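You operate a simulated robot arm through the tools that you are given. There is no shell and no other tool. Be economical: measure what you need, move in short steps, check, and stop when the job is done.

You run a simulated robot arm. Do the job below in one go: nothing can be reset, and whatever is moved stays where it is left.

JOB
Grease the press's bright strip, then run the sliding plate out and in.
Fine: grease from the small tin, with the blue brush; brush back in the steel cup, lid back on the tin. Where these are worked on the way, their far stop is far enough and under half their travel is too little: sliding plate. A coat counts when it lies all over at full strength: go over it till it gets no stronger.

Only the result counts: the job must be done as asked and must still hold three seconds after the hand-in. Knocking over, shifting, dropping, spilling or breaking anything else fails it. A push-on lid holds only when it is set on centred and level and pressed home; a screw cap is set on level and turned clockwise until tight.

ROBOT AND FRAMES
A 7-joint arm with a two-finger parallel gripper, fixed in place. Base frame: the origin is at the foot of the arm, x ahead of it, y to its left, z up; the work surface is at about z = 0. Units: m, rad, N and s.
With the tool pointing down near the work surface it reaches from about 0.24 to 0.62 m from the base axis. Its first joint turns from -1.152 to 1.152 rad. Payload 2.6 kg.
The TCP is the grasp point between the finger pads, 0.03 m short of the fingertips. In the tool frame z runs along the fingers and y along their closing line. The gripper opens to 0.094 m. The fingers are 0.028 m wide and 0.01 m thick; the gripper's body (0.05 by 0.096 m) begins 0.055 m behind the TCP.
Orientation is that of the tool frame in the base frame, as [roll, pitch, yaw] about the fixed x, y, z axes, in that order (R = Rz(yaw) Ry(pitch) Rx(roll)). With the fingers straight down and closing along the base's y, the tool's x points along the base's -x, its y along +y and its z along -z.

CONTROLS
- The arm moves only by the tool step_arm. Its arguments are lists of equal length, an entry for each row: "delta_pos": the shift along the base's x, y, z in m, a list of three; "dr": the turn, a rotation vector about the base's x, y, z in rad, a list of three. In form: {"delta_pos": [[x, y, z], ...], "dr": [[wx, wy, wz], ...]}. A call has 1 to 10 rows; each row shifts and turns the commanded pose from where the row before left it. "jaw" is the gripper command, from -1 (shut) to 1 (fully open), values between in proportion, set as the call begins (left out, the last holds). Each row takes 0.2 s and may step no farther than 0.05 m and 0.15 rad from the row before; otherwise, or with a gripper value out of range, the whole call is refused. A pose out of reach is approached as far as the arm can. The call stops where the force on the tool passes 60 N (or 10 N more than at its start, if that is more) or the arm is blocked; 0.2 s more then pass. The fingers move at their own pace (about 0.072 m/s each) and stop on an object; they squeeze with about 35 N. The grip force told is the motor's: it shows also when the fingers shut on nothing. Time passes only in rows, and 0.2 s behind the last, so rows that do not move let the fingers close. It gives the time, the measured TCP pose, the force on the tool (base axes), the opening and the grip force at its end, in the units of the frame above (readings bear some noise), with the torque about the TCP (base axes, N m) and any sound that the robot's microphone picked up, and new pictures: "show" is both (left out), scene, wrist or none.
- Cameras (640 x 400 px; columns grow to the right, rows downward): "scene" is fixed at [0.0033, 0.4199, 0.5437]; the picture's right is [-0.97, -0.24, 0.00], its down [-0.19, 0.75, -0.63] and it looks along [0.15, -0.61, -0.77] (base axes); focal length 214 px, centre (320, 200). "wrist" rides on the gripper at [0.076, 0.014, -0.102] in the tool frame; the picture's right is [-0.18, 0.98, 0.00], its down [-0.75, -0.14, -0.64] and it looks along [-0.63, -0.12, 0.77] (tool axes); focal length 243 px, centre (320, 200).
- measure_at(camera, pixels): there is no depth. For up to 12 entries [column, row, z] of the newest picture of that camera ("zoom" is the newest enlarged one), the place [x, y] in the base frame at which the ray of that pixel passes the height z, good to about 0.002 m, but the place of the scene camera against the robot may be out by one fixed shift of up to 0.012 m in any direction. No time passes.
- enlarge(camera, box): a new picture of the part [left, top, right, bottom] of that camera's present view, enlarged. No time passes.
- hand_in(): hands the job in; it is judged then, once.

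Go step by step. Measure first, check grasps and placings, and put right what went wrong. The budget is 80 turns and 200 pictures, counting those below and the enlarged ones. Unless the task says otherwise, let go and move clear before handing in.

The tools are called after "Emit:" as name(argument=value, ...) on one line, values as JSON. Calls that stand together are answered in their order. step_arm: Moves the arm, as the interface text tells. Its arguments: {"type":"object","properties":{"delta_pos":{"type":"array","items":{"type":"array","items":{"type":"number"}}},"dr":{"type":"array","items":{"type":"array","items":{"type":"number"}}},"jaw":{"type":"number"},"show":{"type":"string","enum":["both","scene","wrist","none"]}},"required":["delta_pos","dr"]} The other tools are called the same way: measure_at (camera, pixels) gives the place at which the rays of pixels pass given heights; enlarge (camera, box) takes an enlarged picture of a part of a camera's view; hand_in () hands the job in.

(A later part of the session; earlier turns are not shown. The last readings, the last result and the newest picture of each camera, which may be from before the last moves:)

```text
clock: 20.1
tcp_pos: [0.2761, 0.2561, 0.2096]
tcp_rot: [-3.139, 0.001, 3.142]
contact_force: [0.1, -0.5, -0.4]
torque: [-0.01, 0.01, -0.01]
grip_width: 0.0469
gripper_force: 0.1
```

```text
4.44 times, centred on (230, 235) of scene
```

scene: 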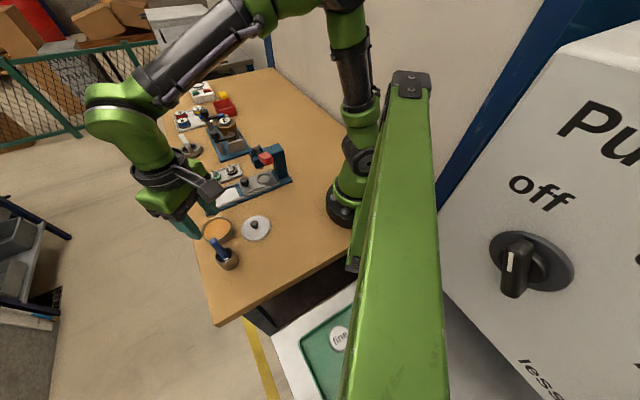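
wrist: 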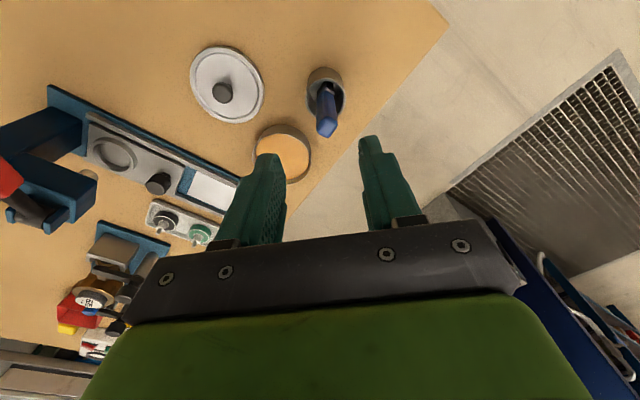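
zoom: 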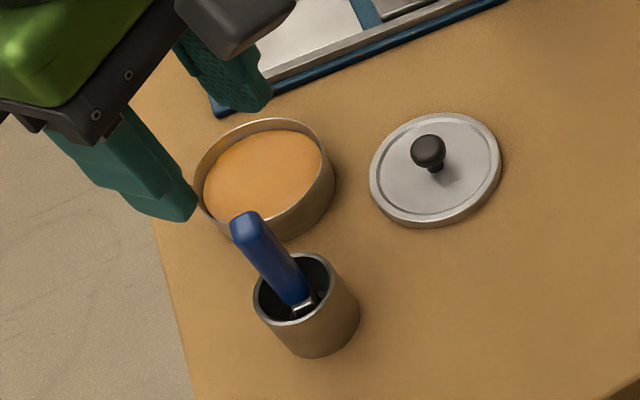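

The handle is about 12 mm square with its faces at 45° to the base axes. I'll yaw the gripper −45°, so the camera stays clear of the lever side, and look again.

Emit:
step_arm(delta_pos=[[0, 0, 0], [0, 0, 0], [0, 0, 0], [0, 0, 0], [0, 0, 0], [0, 0, 0], [0, 0, 0]], dr=[[0, 0, -0.131], [0, 0, -0.131], [0, 0, -0.131], [0, 0, -0.131], [0, 0, -0.131], [0, 0, -0.1305], [0, 0, 0]], show="both")

Emit:
enlarge(camera="wrist", box=[240, 80, 400, 220])

```text
clock: 21.7
tcp_pos: [0.2759, 0.2563, 0.2073]
tcp_rot: [3.141, -0.001, 2.352]
contact_force: [0.4, 0.4, 1.0]
torque: [-0.03, 0.0, 0.03]
grip_width: 0.0471
gripper_force: 0.0
```

scene: 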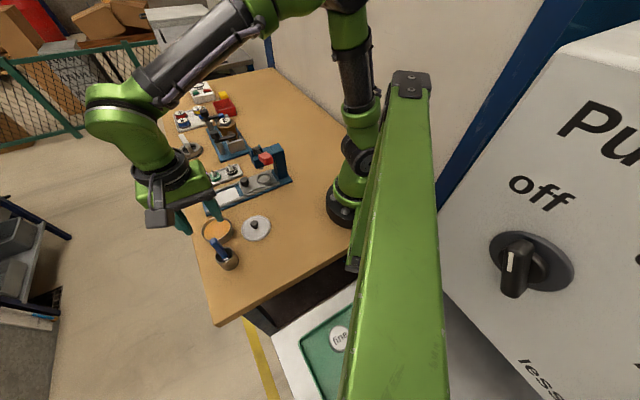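
wrist: 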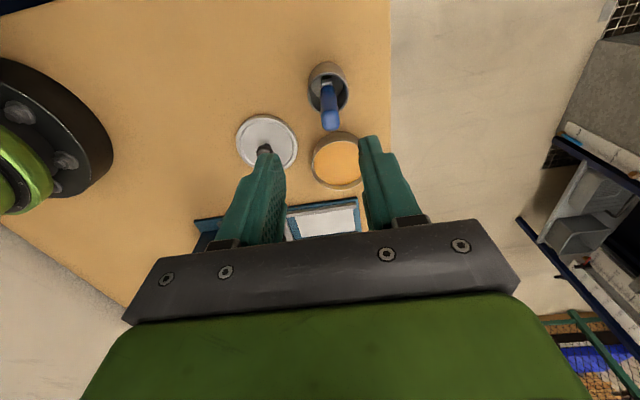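

```text
2.86 times, centred on (320, 150) of wrist
```

zoom: 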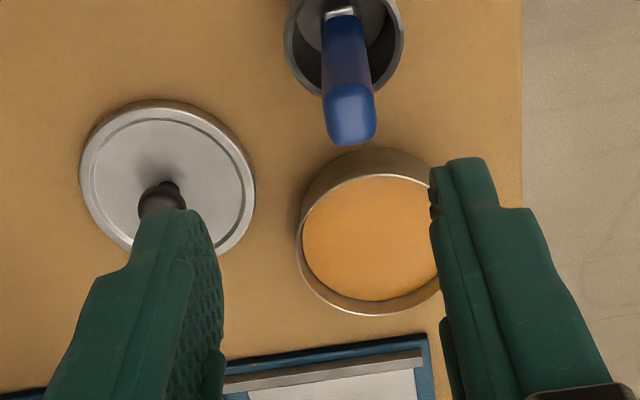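

The handle faces now line up with the fingers. I'll measure its end in this view.

Emit:
measure_at(camera="wrist", pixels=[[329.8, 119, 0.1], [329.8, 119, 0.11], [329.8, 119, 0.12], [329.8, 119, 0.13], [327, 86, 0.04], [327, 86, 0.05], [327, 86, 0.06], [328, 95, 0.055]])

```text
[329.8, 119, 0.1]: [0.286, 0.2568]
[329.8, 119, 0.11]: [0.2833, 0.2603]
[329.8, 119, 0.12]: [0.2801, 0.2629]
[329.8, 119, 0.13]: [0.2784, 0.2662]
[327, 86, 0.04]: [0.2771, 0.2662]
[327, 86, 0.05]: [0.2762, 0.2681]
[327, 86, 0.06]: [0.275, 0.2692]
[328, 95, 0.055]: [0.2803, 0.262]
```

The handle leans slightly, from (0.275,0.264,0.045) to (0.282,0.260,0.117). I'll centre on it and descend to z≈0.13 to check.

Emit:
step_arm(delta_pos=[[0.0045, 0.0045, -0.03], [0, 0, -0.035], [0, 0, 0]], dr=[[0, 0, 0], [0, 0, 0], [0, 0, 0]], show="wrist")

Emit:
enlarge(camera="wrist", box=[240, 80, 400, 220])

Emit:
enlarge(camera="scene", box=[180, 190, 280, 280])

```text
clock: 22.5
tcp_pos: [0.2807, 0.2618, 0.1425]
tcp_rot: [3.141, 0.001, 2.355]
contact_force: [0.1, 0.6, 0.2]
torque: [0.02, 0.0, 0.02]
grip_width: 0.0472
gripper_force: 0.0
```

wrist: 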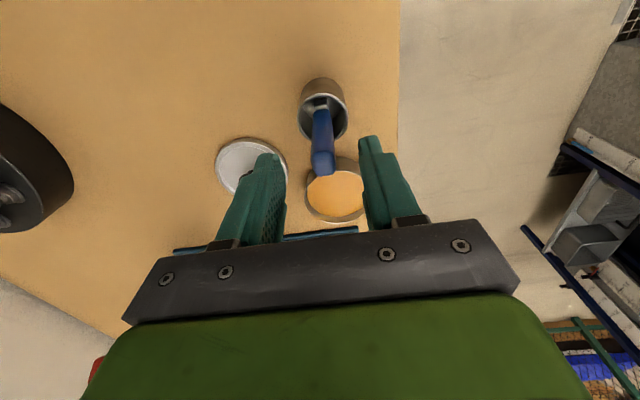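

```text
2.86 times, centred on (320, 150) of wrist
```

zoom: 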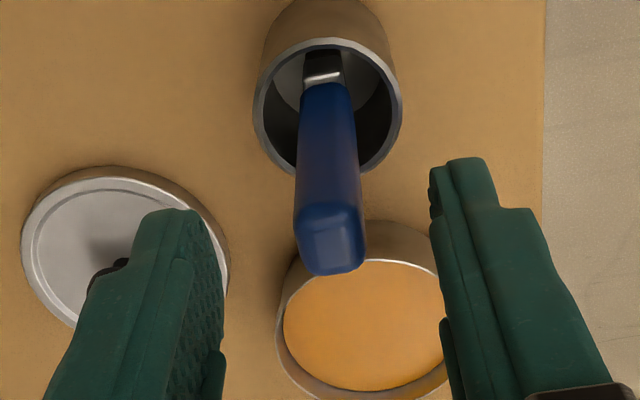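

```text
4.44 times, centred on (230, 235) of scene
```

zoom: 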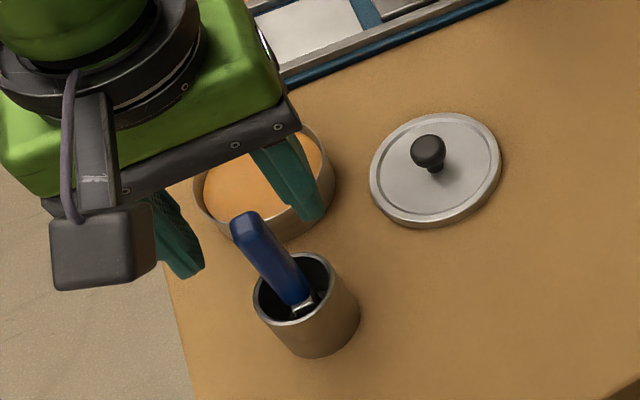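

The handle is centred between the fingers to within about 2 mm. I'll shift slightly, descend to z≈0.10 and close.

Emit:
step_arm(delta_pos=[[0.0012, 0.0012, -0.02], [0, 0, -0.021], [0, 0, 0]], dr=[[0, 0, 0], [0, 0, 0], [0, 0, 0]], show="wrist")

Emit:
enlarge(camera="wrist", box=[240, 80, 400, 220])

Emit:
enlarge(camera="scene", box=[180, 190, 280, 280])

```text
clock: 23.3
tcp_pos: [0.2812, 0.2634, 0.1008]
tcp_rot: [3.14, 0.001, 2.356]
contact_force: [0.8, 0.0, 0.6]
torque: [0.04, -0.01, -0.01]
grip_width: 0.0471
gripper_force: 0.1
```

wrist: 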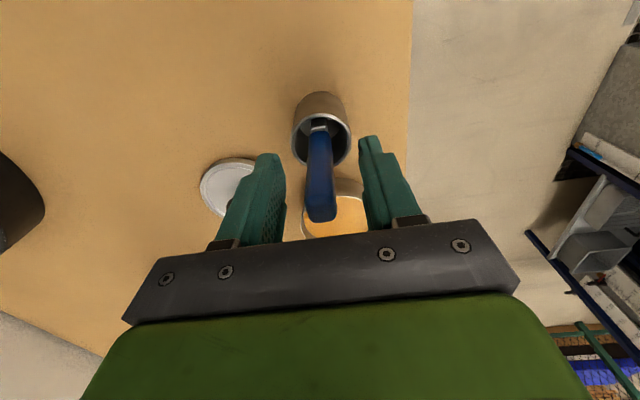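

```text
2.86 times, centred on (320, 150) of wrist
```

zoom: 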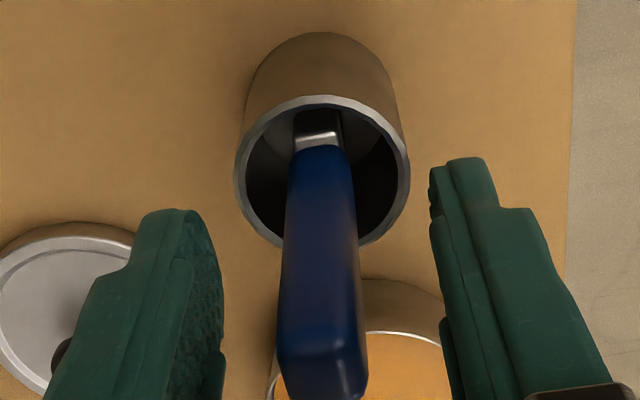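

```text
4.44 times, centred on (230, 235) of scene
```

zoom: 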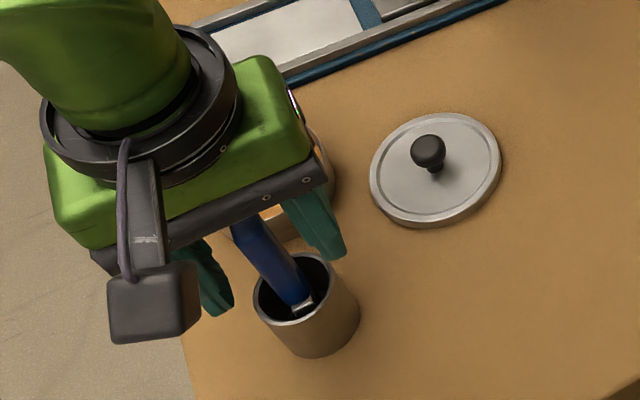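

The handle is between the pads with the tips above the rim. Closing.

Emit:
step_arm(delta_pos=[[0, 0, 0], [0, 0, 0], [0, 0, 0]], dr=[[0, 0, 0], [0, 0, 0], [0, 0, 0]], jaw=-1, show="none")

Emit:
step_arm(delta_pos=[[0, 0, 0.01], [0, 0, 0.03], [0, 0, 0.04], [0, 0, 0.03], [0, 0, 0]], dr=[[0, 0, 0], [0, 0, 0], [0, 0, 0], [0, 0, 0], [0, 0, 0]], show="both")

Emit:
enlarge(camera="wrist", box=[220, 20, 420, 220])

Emit:
enlarge(camera="scene", box=[160, 170, 280, 280])

```text
clock: 24.1
tcp_pos: [0.2811, 0.2641, 0.1025]
tcp_rot: [-3.141, 0.001, 2.357]
contact_force: [0.2, -0.6, -0.9]
torque: [0.0, -0.01, -0.01]
grip_width: 0.0181
gripper_force: 34.9
```

```text
clock: 25.3
tcp_pos: [0.2807, 0.2629, 0.2125]
tcp_rot: [3.142, -0.001, 2.355]
contact_force: [-0.3, 0.4, 0.6]
torque: [0.02, -0.01, -0.03]
grip_width: 0.018
gripper_force: 35.1
```

scene: 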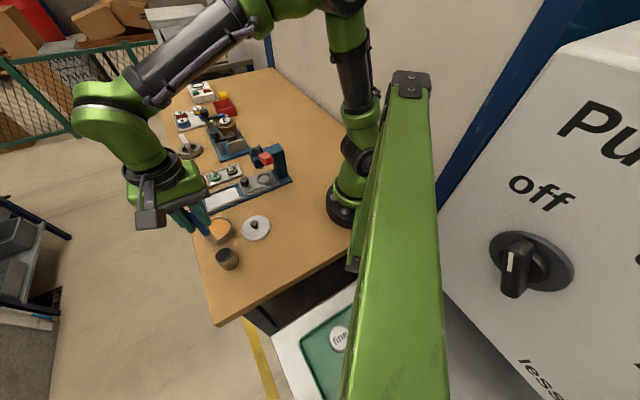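
wrist: 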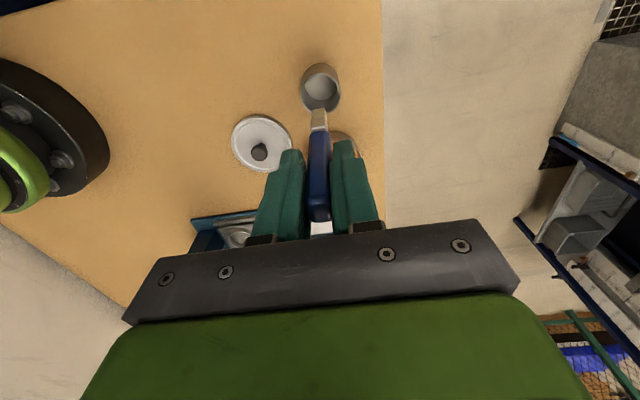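

```text
2.00 times, centred on (320, 120) of wrist
```

zoom: 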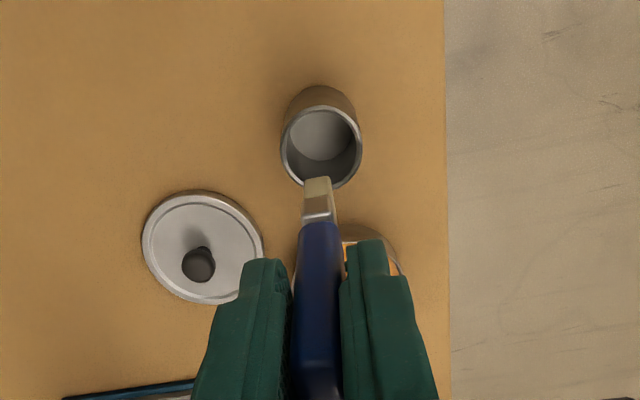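

```text
3.64 times, centred on (220, 225) of scene
```

zoom: 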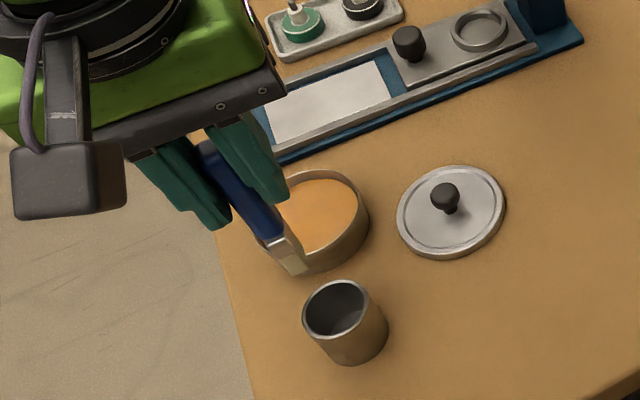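

The brush is held firmly with an 18 mm wide face. I'll locate the bristle tip, the tin and the strip surface from both cameras.

Emit:
measure_at(camera="scene", pixels=[[211.8, 244.2, 0.11], [211.8, 244.2, 0.12], [211.8, 244.2, 0.13], [219, 228, 0.03], [219, 228, 0.04], [209.3, 228.7, 0.04], [233, 229.5, 0.04]])

Emit:
measure_at(camera="wrist", pixels=[[318.5, 110, 0.11], [318.5, 110, 0.12], [318.5, 110, 0.13], [320.5, 95, 0.055], [321, 79, 0.005]])

Emit:
enlarge(camera="scene", box=[195, 225, 235, 260])

Emit:
enlarge(camera="wrist", box=[290, 90, 350, 150])

```text
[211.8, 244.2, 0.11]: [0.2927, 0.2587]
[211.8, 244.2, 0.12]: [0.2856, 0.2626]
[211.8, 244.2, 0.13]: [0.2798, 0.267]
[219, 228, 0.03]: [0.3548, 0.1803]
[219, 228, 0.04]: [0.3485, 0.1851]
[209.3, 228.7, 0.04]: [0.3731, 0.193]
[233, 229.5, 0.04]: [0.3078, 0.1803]
```

```text
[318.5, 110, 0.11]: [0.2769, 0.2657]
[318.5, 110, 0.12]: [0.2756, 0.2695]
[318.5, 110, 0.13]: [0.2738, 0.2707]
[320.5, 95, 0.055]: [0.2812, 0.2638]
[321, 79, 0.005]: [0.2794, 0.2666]
```

```text
11.43 times, centred on (215, 242) of scene
```

zoom: 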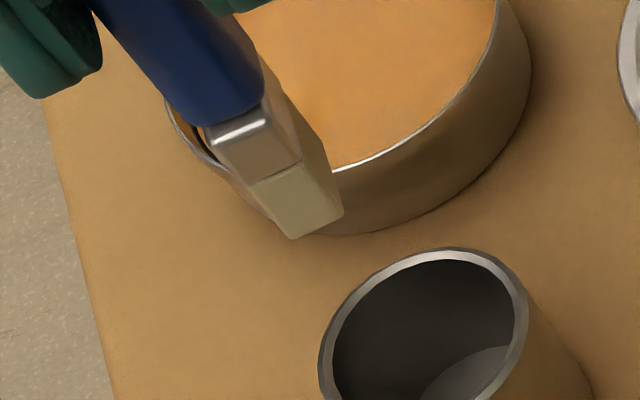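

```text
6.67 times, centred on (320, 120) of wrist
```

zoom: 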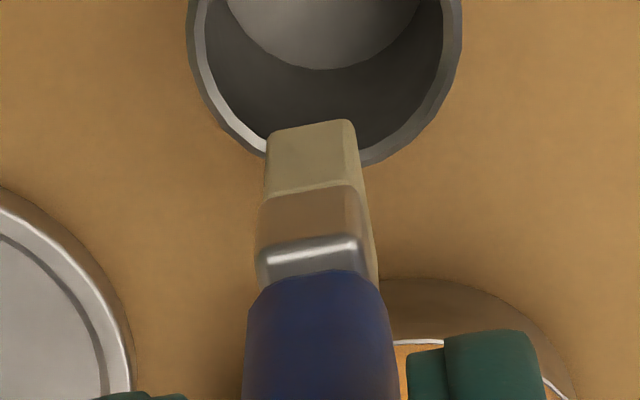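

The bristle tip is about 0.094 m below the TCP, offset (−0.003,+0.004), and the block is about 11 mm wide. I'll move over the tin at (0.343,0.191) and lower toward the grease.

Emit:
step_arm(delta_pos=[[0.022, -0.025, 0], [0.022, -0.025, 0], [0.021, -0.026, 0], [0, 0, -0.04], [0, 0, -0.03], [0, 0, -0.012], [0, 0, 0]], dr=[[0, 0, 0], [0, 0, 0], [0, 0, 0], [0, 0, 0], [0, 0, 0], [0, 0, 0], [0, 0, 0]], show="both")

Emit:
enlarge(camera="wrist", box=[260, 50, 380, 150])

Emit:
enlarge(camera="scene", box=[180, 190, 250, 260])

```text
clock: 26.9
tcp_pos: [0.346, 0.1861, 0.1294]
tcp_rot: [3.141, -0.001, 2.357]
contact_force: [1.4, 0.0, -0.2]
torque: [0.02, 0.01, -0.03]
grip_width: 0.0181
gripper_force: 34.5
```

scene: 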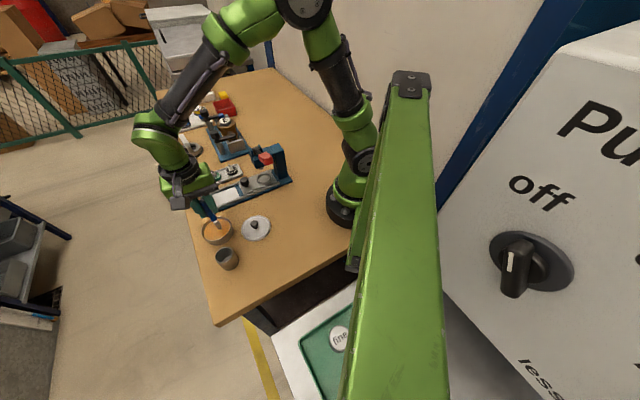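
wrist: 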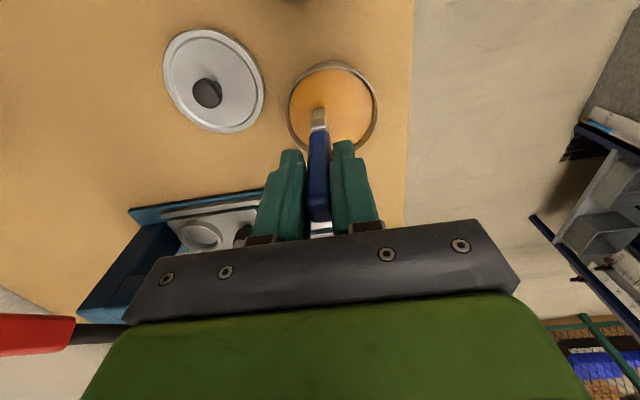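

```text
4.00 times, centred on (320, 100) of wrist
```

zoom: 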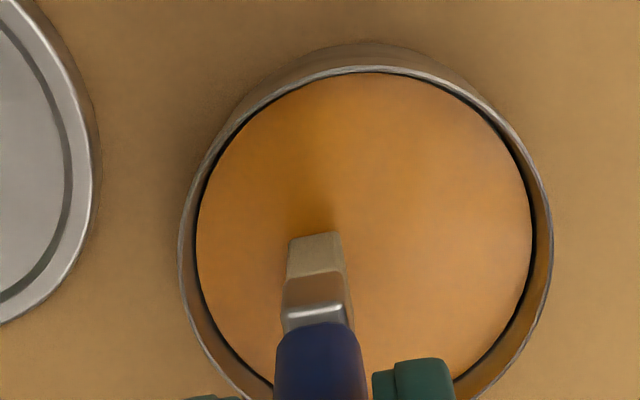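

```text
5.71 times, centred on (215, 225) of scene
```

zoom: 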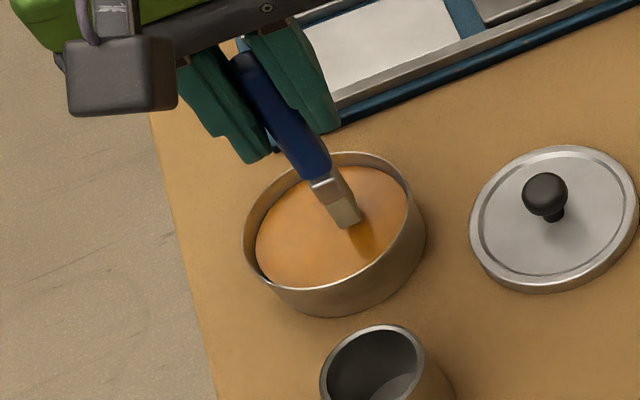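

The tip is just above the grease, near the middle of the tin. I'll dip about 12 mm in small steps.

Emit:
step_arm(delta_pos=[[0, 0, -0.005], [0, 0, -0.005], [0, 0, -0.003], [0, 0, 0]], dr=[[0, 0, 0], [0, 0, 0], [0, 0, 0], [0, 0, 0]], show="none")

Emit:
enlarge(camera="wrist", box=[260, 50, 380, 150])

Emit:
enlarge(camera="scene", box=[180, 190, 250, 260])

```text
clock: 27.9
tcp_pos: [0.3477, 0.1855, 0.1184]
tcp_rot: [3.14, 0.001, 2.355]
contact_force: [0.7, -4.3, 27.2]
torque: [-0.43, -0.15, -0.01]
grip_width: 0.0179
gripper_force: 34.9
```

```text
4.00 times, centred on (320, 100) of wrist
```

zoom: 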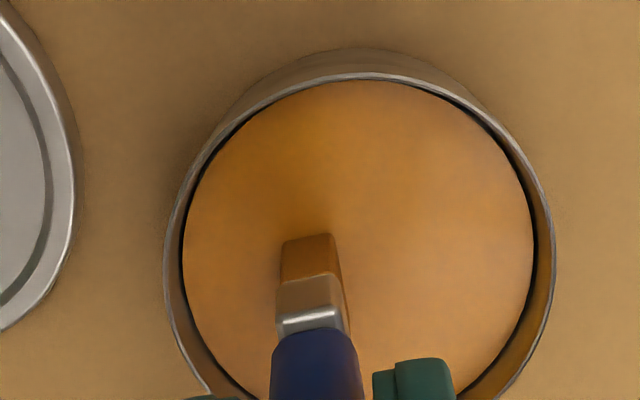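

```text
5.71 times, centred on (215, 225) of scene
```

zoom: 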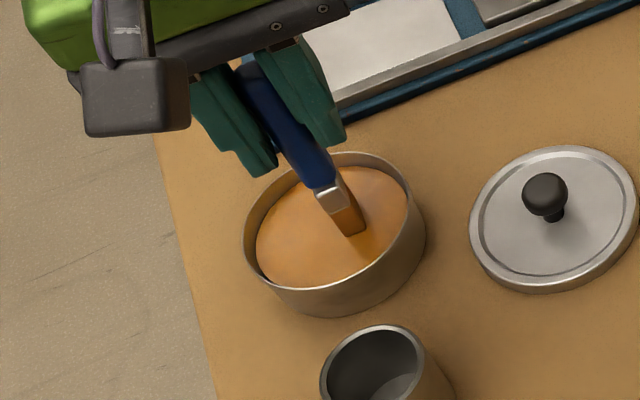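

The bristles are now coated orange. I'll lift and move over the strip's middle at about (0.407,0.071) for a look.

Emit:
step_arm(delta_pos=[[0, 0, 0.03], [0, 0, 0.03], [0.016, -0.03, 0], [0.016, -0.03, 0], [0.016, -0.03, 0], [0.016, -0.03, 0], [0, 0, -0.03], [0, 0, 0]], dr=[[0, 0, 0], [0, 0, 0], [0, 0, 0], [0, 0, 0], [0, 0, 0], [0, 0, 0], [0, 0, 0], [0, 0, 0]], show="both")

Emit:
enlarge(camera="wrist", box=[220, 20, 420, 180])

Emit:
enlarge(camera="scene", box=[180, 160, 280, 240])

```text
clock: 29.7
tcp_pos: [0.4094, 0.0655, 0.1492]
tcp_rot: [3.141, 0.001, 2.356]
contact_force: [-0.9, 1.4, -1.1]
torque: [0.03, 0.01, 0.0]
grip_width: 0.018
gripper_force: 35.2
```

scene: 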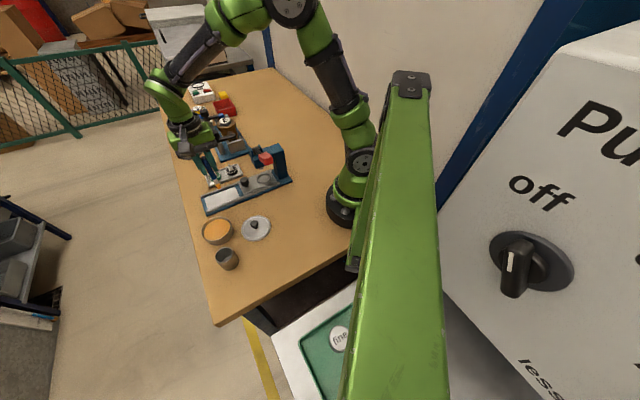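
wrist: 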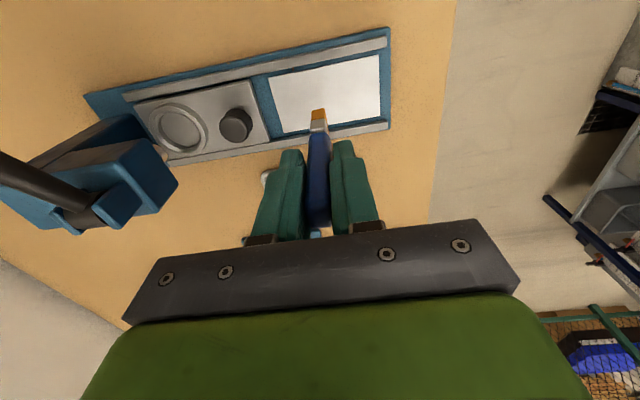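

```text
2.50 times, centred on (320, 100) of wrist
```

zoom: 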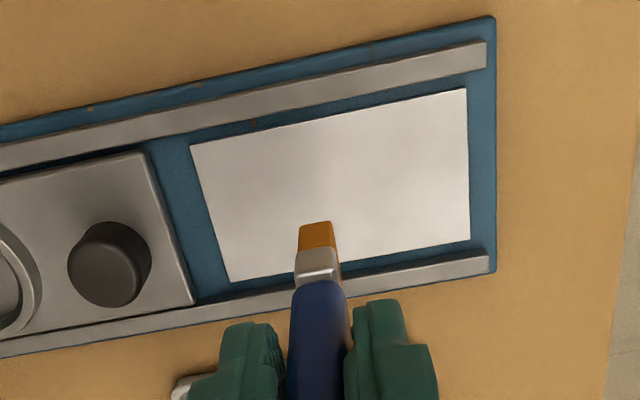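

```text
5.00 times, centred on (230, 200) of scene
```

zoom: 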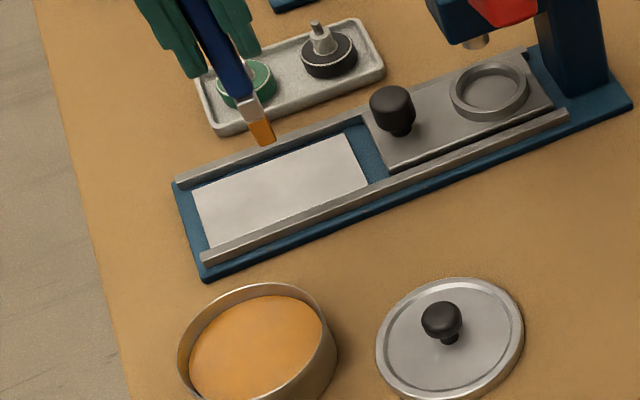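

The strip is fully visible, so I'll measure its corners here, assuming z≈0.012.

Emit:
measure_at(camera="wrist", pixels=[[268, 78, 0.012], [378.8, 55.2, 0.012], [380, 116, 0.012], [284, 133.2, 0.012], [252, 83, 0.012], [272, 138, 0.012], [388, 54, 0.012], [318.5, 110, 0.055], [387, 131, 0.02], [387, 36, 0.02], [235, 125, 0.05], [235, 125, 0.04]])

Emit:
measure_at(camera="scene", pixels=[[204.4, 199, 0.012], [236.5, 187.4, 0.012], [239.6, 196.6, 0.012], [208, 209, 0.012]])

```text
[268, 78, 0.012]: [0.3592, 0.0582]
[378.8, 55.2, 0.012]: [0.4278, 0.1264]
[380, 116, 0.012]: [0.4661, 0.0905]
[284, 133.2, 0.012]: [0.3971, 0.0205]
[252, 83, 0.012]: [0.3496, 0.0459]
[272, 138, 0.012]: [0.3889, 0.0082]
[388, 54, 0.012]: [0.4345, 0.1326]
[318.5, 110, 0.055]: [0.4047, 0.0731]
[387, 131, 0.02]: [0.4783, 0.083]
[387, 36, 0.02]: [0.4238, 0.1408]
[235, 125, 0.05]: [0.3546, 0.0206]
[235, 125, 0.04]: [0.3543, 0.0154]
```

```text
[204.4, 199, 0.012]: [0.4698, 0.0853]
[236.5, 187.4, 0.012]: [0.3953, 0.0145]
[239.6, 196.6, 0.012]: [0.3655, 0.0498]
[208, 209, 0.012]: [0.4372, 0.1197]
```

The strip is an exact 45° rectangle, about 97 × 53 mm, centred at (0.4126,0.0739). I'll place the tip over the centre and lower toward the surface.

Emit:
step_arm(delta_pos=[[0.008, 0.001, -0.02], [0, 0, -0.016], [0, 0, -0.003], [0, 0, 0]], dr=[[0, 0, 0], [0, 0, 0], [0, 0, 0], [0, 0, 0]], show="none")

Emit:
enlarge(camera="wrist", box=[220, 20, 420, 180])

Emit:
enlarge(camera="scene", box=[180, 160, 260, 230])

```text
clock: 30.7
tcp_pos: [0.418, 0.0672, 0.1081]
tcp_rot: [-3.141, 0.0, 2.355]
contact_force: [0.5, -0.5, -0.8]
torque: [0.01, -0.02, 0.04]
grip_width: 0.018
gripper_force: 34.9
```

```text
2.50 times, centred on (320, 100) of wrist
```

zoom: 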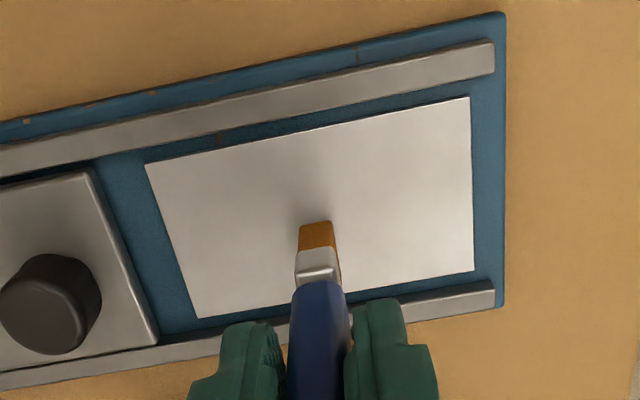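

```text
5.71 times, centred on (220, 195) of scene
```

zoom: 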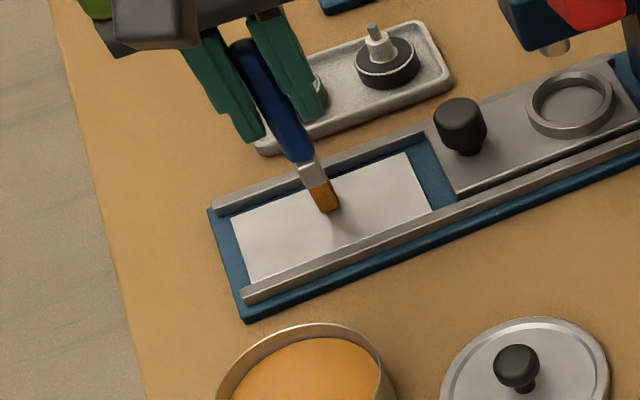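

No contact yet, with the tip slightly above the strip. I'll lower further in small steps.

Emit:
step_arm(delta_pos=[[0, 0, -0.003], [0, 0, -0.002], [0, 0, 0]], dr=[[0, 0, 0], [0, 0, 0], [0, 0, 0]], show="none")

Emit:
step_arm(delta_pos=[[0, 0, -0.002], [0, 0, -0.001], [0, 0, 0]], dr=[[0, 0, 0], [0, 0, 0], [0, 0, 0]], show="none")

Emit:
enlarge(camera="wrist", box=[220, 20, 420, 180])

```text
clock: 31.5
tcp_pos: [0.4185, 0.0679, 0.1054]
tcp_rot: [3.139, 0.003, 2.356]
contact_force: [-2.8, 0.3, 19.9]
torque: [-0.13, 0.22, -0.03]
grip_width: 0.0182
gripper_force: 35.2
```

```text
clock: 32.3
tcp_pos: [0.4189, 0.0676, 0.1023]
tcp_rot: [3.14, 0.003, 2.356]
contact_force: [1.7, -3.0, 27.3]
torque: [-0.43, -0.3, -0.01]
grip_width: 0.0176
gripper_force: 35.3
```

```text
2.50 times, centred on (320, 100) of wrist
```

zoom: 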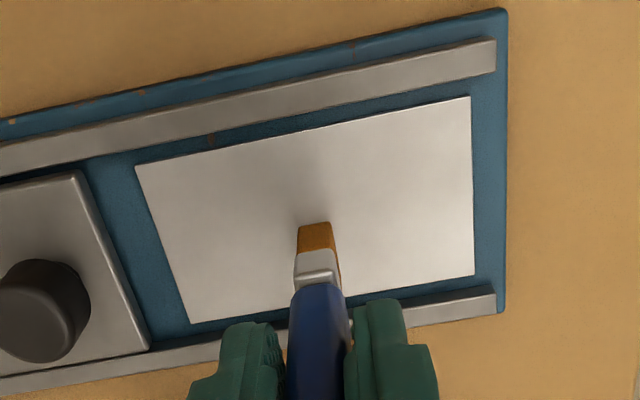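

Contact is at TCP z≈0.105. I'll make a short test stroke along the strip to see the mark's size and strength.

Emit:
step_arm(delta_pos=[[0.0106, 0.0106, 0.0005], [0.0106, 0.0106, 0], [0, 0, 0]], dr=[[0, 0, 0], [0, 0, 0], [0, 0, 0]], show="none")

Emit:
enlarge(camera="wrist", box=[220, 20, 420, 180])

Emit:
enlarge(camera="scene", box=[180, 160, 260, 230])

```text
clock: 33.1
tcp_pos: [0.4392, 0.0892, 0.1013]
tcp_rot: [3.142, -0.002, 2.354]
contact_force: [-4.8, -3.1, 16.7]
torque: [-0.44, 0.27, -0.06]
grip_width: 0.018
gripper_force: 35.0
```

```text
2.50 times, centred on (320, 100) of wrist
```

zoom: 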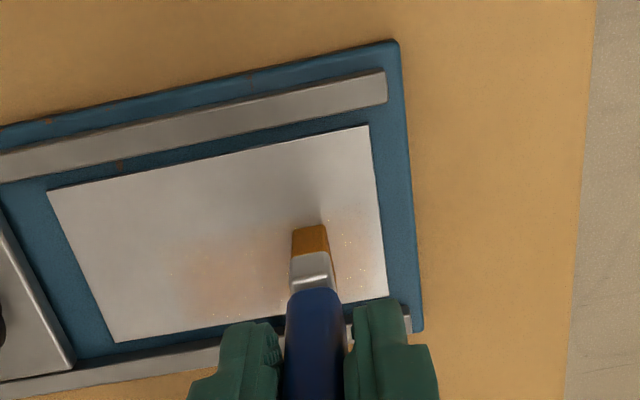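

```text
5.71 times, centred on (220, 195) of scene
```

zoom: 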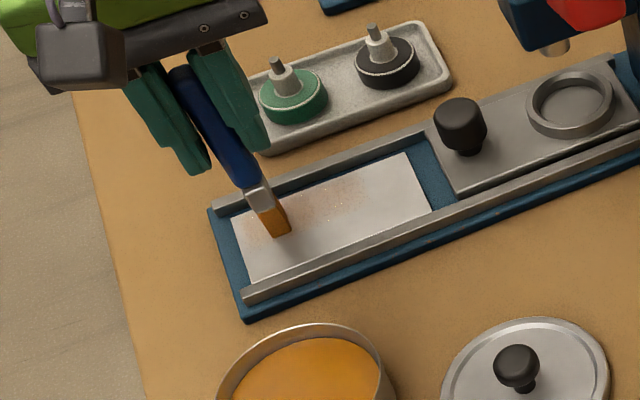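

The mark is faint but well over a centimetre wide, so the coat will need several passes. I'll run a full raster along the strip in six lanes.

Emit:
step_arm(delta_pos=[[0.0106, 0.0106, 0], [0.01273, -0.01273, 0], [-0.0318, -0.0318, 0], [-0.0318, -0.0318, 0], [-0.00594, 0.00594, 0], [0.0318, 0.0318, 0], [0.0318, 0.0318, 0], [-0.00594, 0.00594, 0], [-0.0318, -0.0318, 0], [-0.0318, -0.0318, 0]], dr=[[0, 0, 0], [0, 0, 0], [0, 0, 0], [0, 0, 0], [0, 0, 0], [0, 0, 0], [0, 0, 0], [0, 0, 0], [0, 0, 0], [0, 0, 0]], show="none")

Emit:
enlarge(camera="wrist", box=[220, 20, 420, 180])

Emit:
enlarge(camera="scene", box=[180, 160, 260, 230])

```text
clock: 35.3
tcp_pos: [0.3871, 0.035, 0.1006]
tcp_rot: [-3.14, -0.001, 2.355]
contact_force: [0.5, 0.3, -0.2]
torque: [0.0, -0.01, 0.01]
grip_width: 0.0158
gripper_force: 35.1
```

```text
2.50 times, centred on (320, 100) of wrist
```

zoom: 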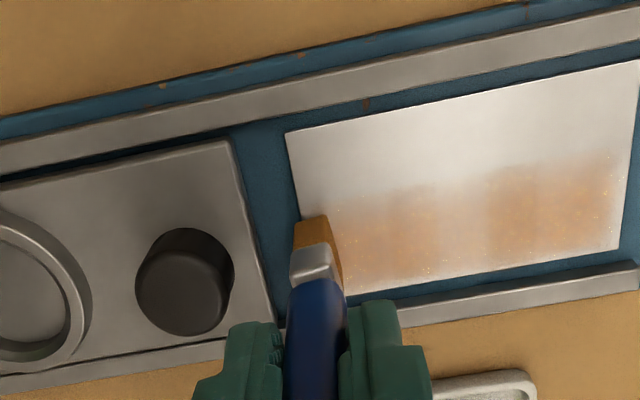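

```text
5.71 times, centred on (220, 195) of scene
```

zoom: 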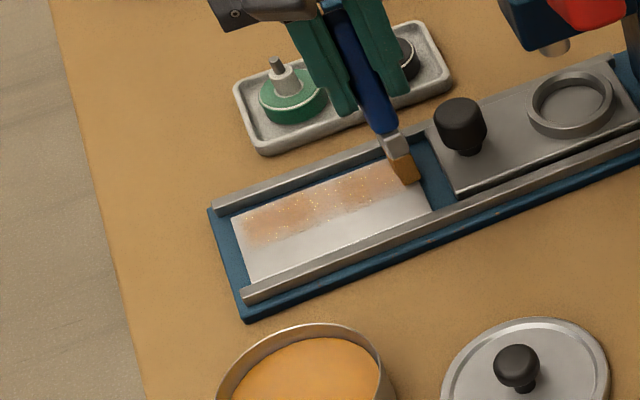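

Half the strip has a light, even coat and the brush still shows orange. I'll continue with the other three lanes.

Emit:
step_arm(delta_pos=[[-0.004, 0.0078, 0], [0.0318, 0.0318, -0.0005], [0.0318, 0.0318, 0], [-0.00594, 0.00594, 0], [-0.0305, -0.0305, 0], [-0.0305, -0.0305, 0], [-0.00594, 0.00594, 0], [0.0305, 0.0305, 0], [0.0305, 0.0305, 0], [0, 0, 0]], dr=[[0, 0, 0], [0, 0, 0], [0, 0, 0], [0, 0, 0], [0, 0, 0], [0, 0, 0], [0, 0, 0], [0, 0, 0], [0, 0, 0], [0, 0, 0]], show="none")

Emit:
enlarge(camera="wrist", box=[220, 20, 420, 180])

Emit:
enlarge(camera="scene", box=[180, 160, 260, 230])

```text
clock: 37.5
tcp_pos: [0.4348, 0.1183, 0.1006]
tcp_rot: [3.141, 0.0, 2.354]
contact_force: [0.6, 0.7, 0.0]
torque: [0.03, 0.0, -0.04]
grip_width: 0.0157
gripper_force: 35.5
```

```text
2.50 times, centred on (320, 100) of wrist
```

zoom: 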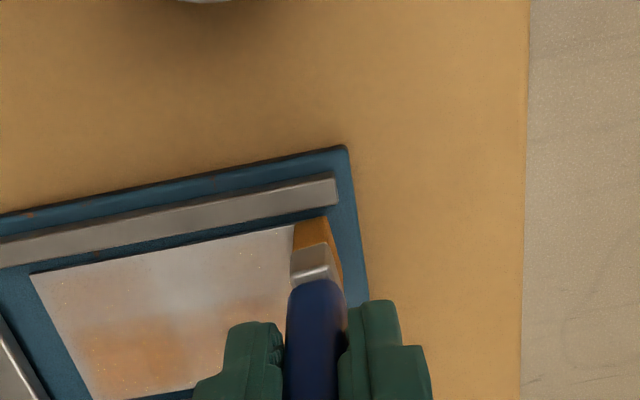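

```text
5.71 times, centred on (220, 195) of scene
```

zoom: 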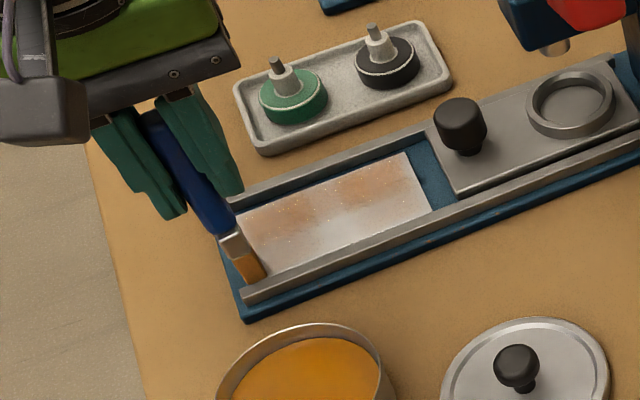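

The near half is fainter, and the 0 N force shows contact was lost after the brush slid slightly in the grip. I'll step back onto the strip and find the contact height again.

Emit:
step_arm(delta_pos=[[-0.006, -0.006, 0], [0, 0, 0]], dr=[[0, 0, 0], [0, 0, 0]], show="none")

Emit:
step_arm(delta_pos=[[0, 0, -0.002], [0, 0, 0]], dr=[[0, 0, 0], [0, 0, 0]], show="none")

Emit:
step_arm(delta_pos=[[0, 0, -0.002], [0, 0, 0]], dr=[[0, 0, 0], [0, 0, 0]], show="wrist")

```text
clock: 38.1
tcp_pos: [0.4288, 0.1122, 0.101]
tcp_rot: [-3.14, 0.0, 2.358]
contact_force: [0.0, 0.7, -0.4]
torque: [-0.01, -0.02, -0.02]
grip_width: 0.0157
gripper_force: 35.1
```

```text
clock: 38.7
tcp_pos: [0.43, 0.1119, 0.0991]
tcp_rot: [3.138, 0.002, 2.354]
contact_force: [-4.5, -0.3, 18.2]
torque: [-0.11, 0.22, -0.03]
grip_width: 0.0158
gripper_force: 35.0
```

```text
clock: 39.3
tcp_pos: [0.431, 0.1127, 0.0979]
tcp_rot: [3.136, 0.004, 2.357]
contact_force: [-1.2, 0.7, 32.6]
torque: [-0.08, 0.01, 0.05]
grip_width: 0.0155
gripper_force: 34.7
```

wrist: 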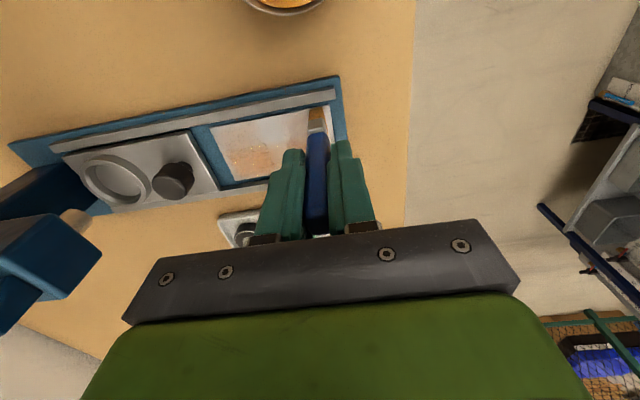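

Contact is now at TCP z≈0.099, so the brush slid up about 5 mm. I'll back off to about 22 N and run a second full pass.

Emit:
step_arm(delta_pos=[[-0.0302, -0.0302, 0.001], [-0.0302, -0.0302, 0], [0.0062, -0.0062, 0], [0.0302, 0.0302, 0], [0.0302, 0.0302, 0], [0.0062, -0.0062, 0], [-0.0302, -0.0302, 0], [-0.0302, -0.0302, 0], [0.0062, -0.0062, 0]], dr=[[0, 0, 0], [0, 0, 0], [0, 0, 0], [0, 0, 0], [0, 0, 0], [0, 0, 0], [0, 0, 0], [0, 0, 0], [0, 0, 0]], show="none")

Emit:
enlarge(camera="scene", box=[180, 160, 260, 230])

Emit:
enlarge(camera="wrist", box=[220, 20, 420, 180])

```text
clock: 41.3
tcp_pos: [0.3863, 0.0347, 0.0977]
tcp_rot: [3.14, -0.001, 2.355]
contact_force: [-6.0, 6.4, 25.5]
torque: [0.49, 0.48, 0.04]
grip_width: 0.0143
gripper_force: 34.7
```

```text
5.71 times, centred on (220, 195) of scene
```

zoom: 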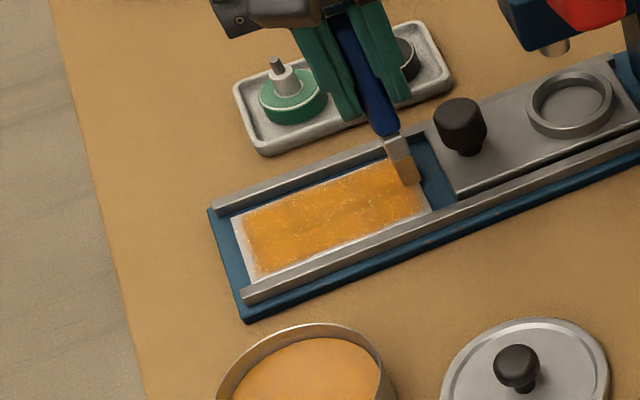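

```text
2.50 times, centred on (320, 100) of wrist
```

zoom: 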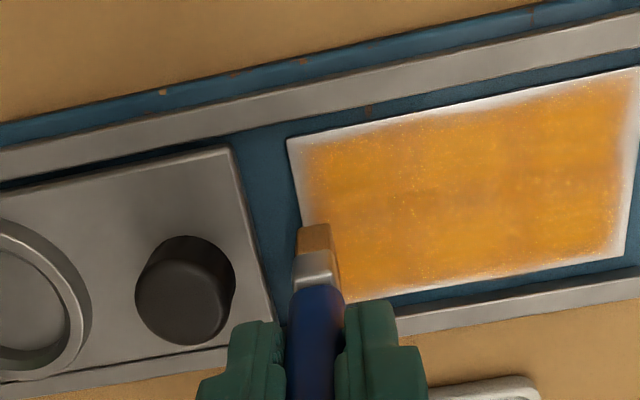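

The coat is building well, with only the edges thin. I'll finish the remaining far-side lanes, extending slightly past the ends.

Emit:
step_arm(delta_pos=[[0.0322, 0.0322, 0.0005], [0.0322, 0.0322, 0], [0.0062, -0.0062, 0], [-0.0322, -0.0322, 0], [-0.0322, -0.0322, 0], [0.0062, -0.0062, 0], [0.0322, 0.0322, 0], [0.0322, 0.0322, 0], [0, 0, 0]], dr=[[0, 0, 0], [0, 0, 0], [0, 0, 0], [0, 0, 0], [0, 0, 0], [0, 0, 0], [0, 0, 0], [0, 0, 0], [0, 0, 0]], show="none")

Emit:
enlarge(camera="scene", box=[180, 160, 260, 230])

Emit:
enlarge(camera="wrist", box=[220, 20, 420, 180])

```text
clock: 43.3
tcp_pos: [0.4625, 0.088, 0.0966]
tcp_rot: [-3.138, -0.01, 2.353]
contact_force: [-21.5, 8.3, 14.7]
torque: [0.69, 1.7, -0.02]
grip_width: 0.0145
gripper_force: 35.1
```

```text
5.71 times, centred on (220, 195) of scene
```

zoom: 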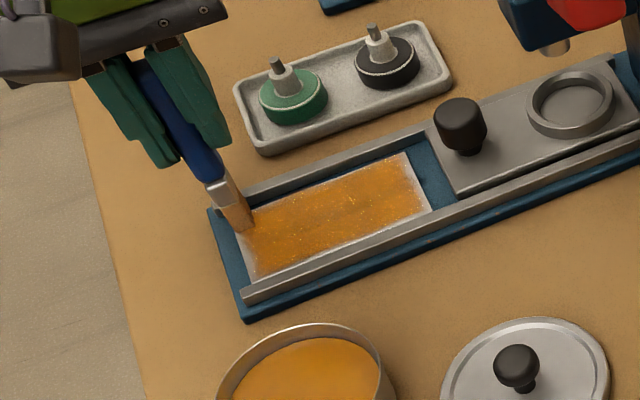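

```text
2.50 times, centred on (320, 100) of wrist
```

zoom: 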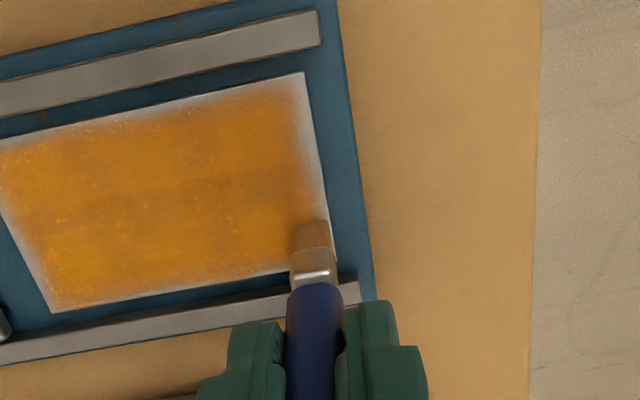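

Bristles are turning tan, so they need reloading; the sideways force means they touch the far rail. I'll lift, go back to the tin and dip again.

Emit:
step_arm(delta_pos=[[-0.002, 0.002, 0.02], [0, 0, 0.04], [-0.029, 0.0245, 0.01], [-0.029, 0.0245, 0], [-0.029, 0.0245, 0], [-0.028, 0.0245, 0], [0, 0, -0.035], [0, 0, -0.012], [0, 0, 0]], dr=[[0, 0, 0], [0, 0, 0], [0, 0, 0], [0, 0, 0], [0, 0, 0], [0, 0, 0], [0, 0, 0], [0, 0, 0], [0, 0, 0]], show="none")

Emit:
enlarge(camera="wrist", box=[260, 50, 380, 150])

Emit:
enlarge(camera="scene", box=[170, 160, 270, 250])

```text
clock: 45.3
tcp_pos: [0.3466, 0.1844, 0.1201]
tcp_rot: [3.141, 0.001, 2.355]
contact_force: [0.1, -0.5, -0.5]
torque: [0.03, -0.02, 0.02]
grip_width: 0.0143
gripper_force: 35.3
```

```text
4.00 times, centred on (320, 100) of wrist
```

zoom: 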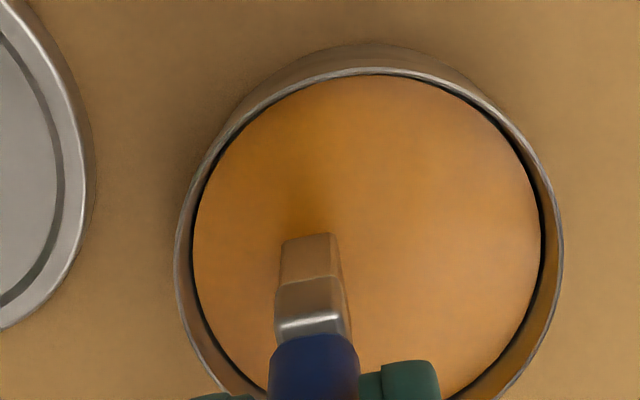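

```text
4.44 times, centred on (220, 205) of scene
```

zoom: 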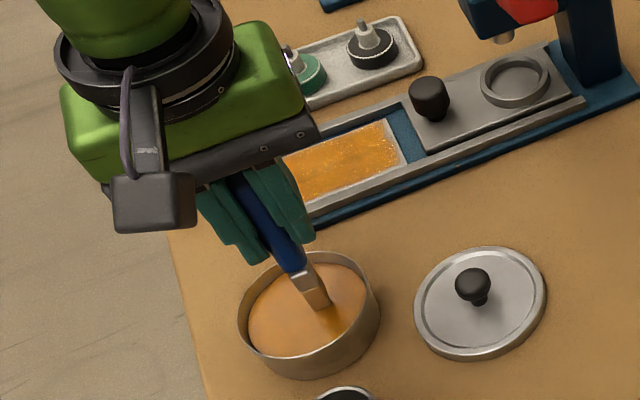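

Emit:
step_arm(delta_pos=[[0, 0, -0.005], [0, 0, -0.003], [0, 0, 0]], dr=[[0, 0, 0], [0, 0, 0], [0, 0, 0]], show="none")

Emit:
enlarge(camera="wrist", box=[260, 50, 380, 150])

```text
clock: 46.1
tcp_pos: [0.3469, 0.1857, 0.1124]
tcp_rot: [-3.14, -0.001, 2.354]
contact_force: [0.4, -0.2, 0.1]
torque: [0.02, 0.01, 0.0]
grip_width: 0.0143
gripper_force: 35.3
```

```text
4.00 times, centred on (320, 100) of wrist
```

zoom: 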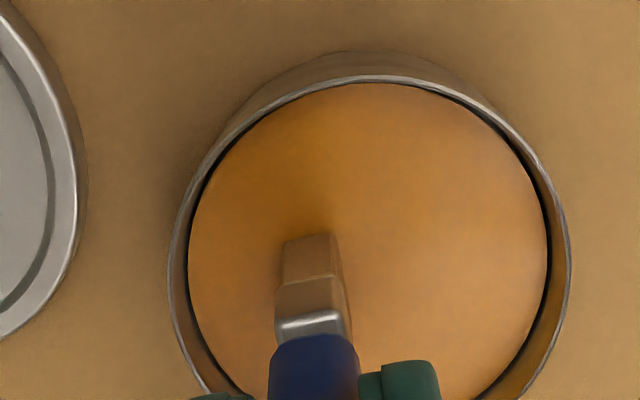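

No contact or colour change yet. I'll lower 2–3 mm more.

Emit:
step_arm(delta_pos=[[0, 0, -0.002], [0, 0, -0.0015], [0, 0, 0]], dr=[[0, 0, 0], [0, 0, 0], [0, 0, 0]], show="none")

Emit:
enlarge(camera="wrist", box=[260, 50, 380, 150])

```text
clock: 46.9
tcp_pos: [0.3468, 0.1853, 0.1113]
tcp_rot: [3.14, 0.001, 2.354]
contact_force: [-5.9, -3.9, 21.9]
torque: [-0.36, 0.41, -0.01]
grip_width: 0.0146
gripper_force: 35.4
```

```text
4.00 times, centred on (320, 100) of wrist
```

zoom: 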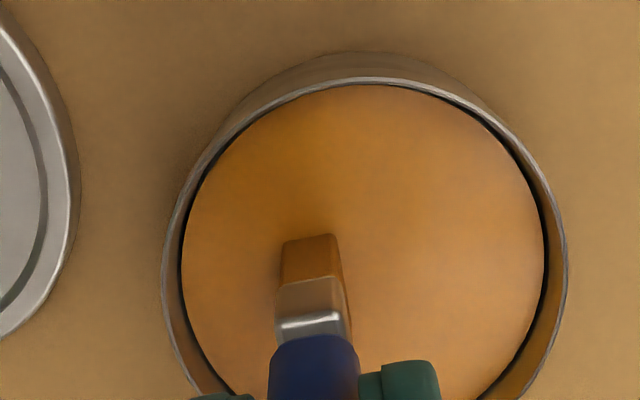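

The brush is loaded again. I'll lift, move to the near outer corner of the strip and touch down for a perimeter pass.

Emit:
step_arm(delta_pos=[[0, 0, 0.03], [0, 0, 0.02], [0.0285, -0.0215, 0], [0.0285, -0.0215, 0], [0.028, -0.0215, 0], [0, 0, -0.035], [0, 0, -0.02], [0, 0, -0.0055], [0, 0, 0]], dr=[[0, 0, 0], [0, 0, 0], [0, 0, 0], [0, 0, 0], [0, 0, 0], [0, 0, 0], [0, 0, 0], [0, 0, 0], [0, 0, 0]], show="none")

Emit:
enlarge(camera="wrist", box=[220, 20, 420, 180])

Emit:
enlarge(camera="scene", box=[180, 160, 260, 230])

```text
clock: 48.9
tcp_pos: [0.4337, 0.1214, 0.0978]
tcp_rot: [-3.141, -0.001, 2.356]
contact_force: [0.8, -0.3, -0.6]
torque: [-0.01, 0.0, -0.01]
grip_width: 0.0141
gripper_force: 34.9
```

```text
2.50 times, centred on (320, 100) of wrist
```

zoom: 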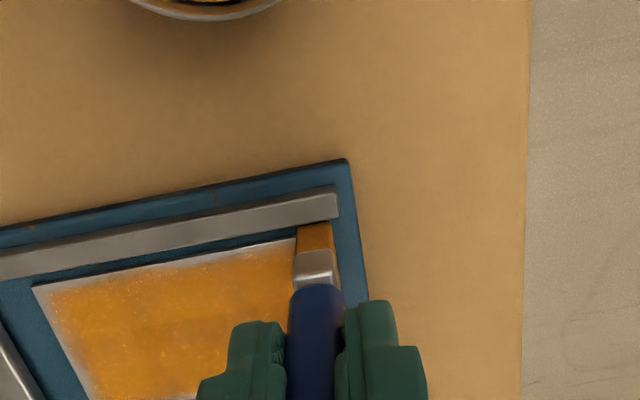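

```text
5.71 times, centred on (220, 195) of scene
```

zoom: 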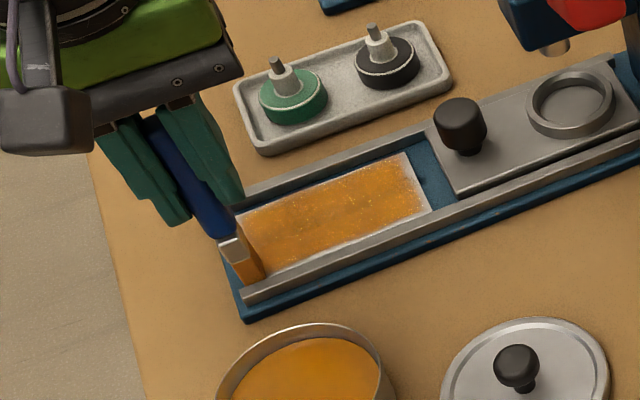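

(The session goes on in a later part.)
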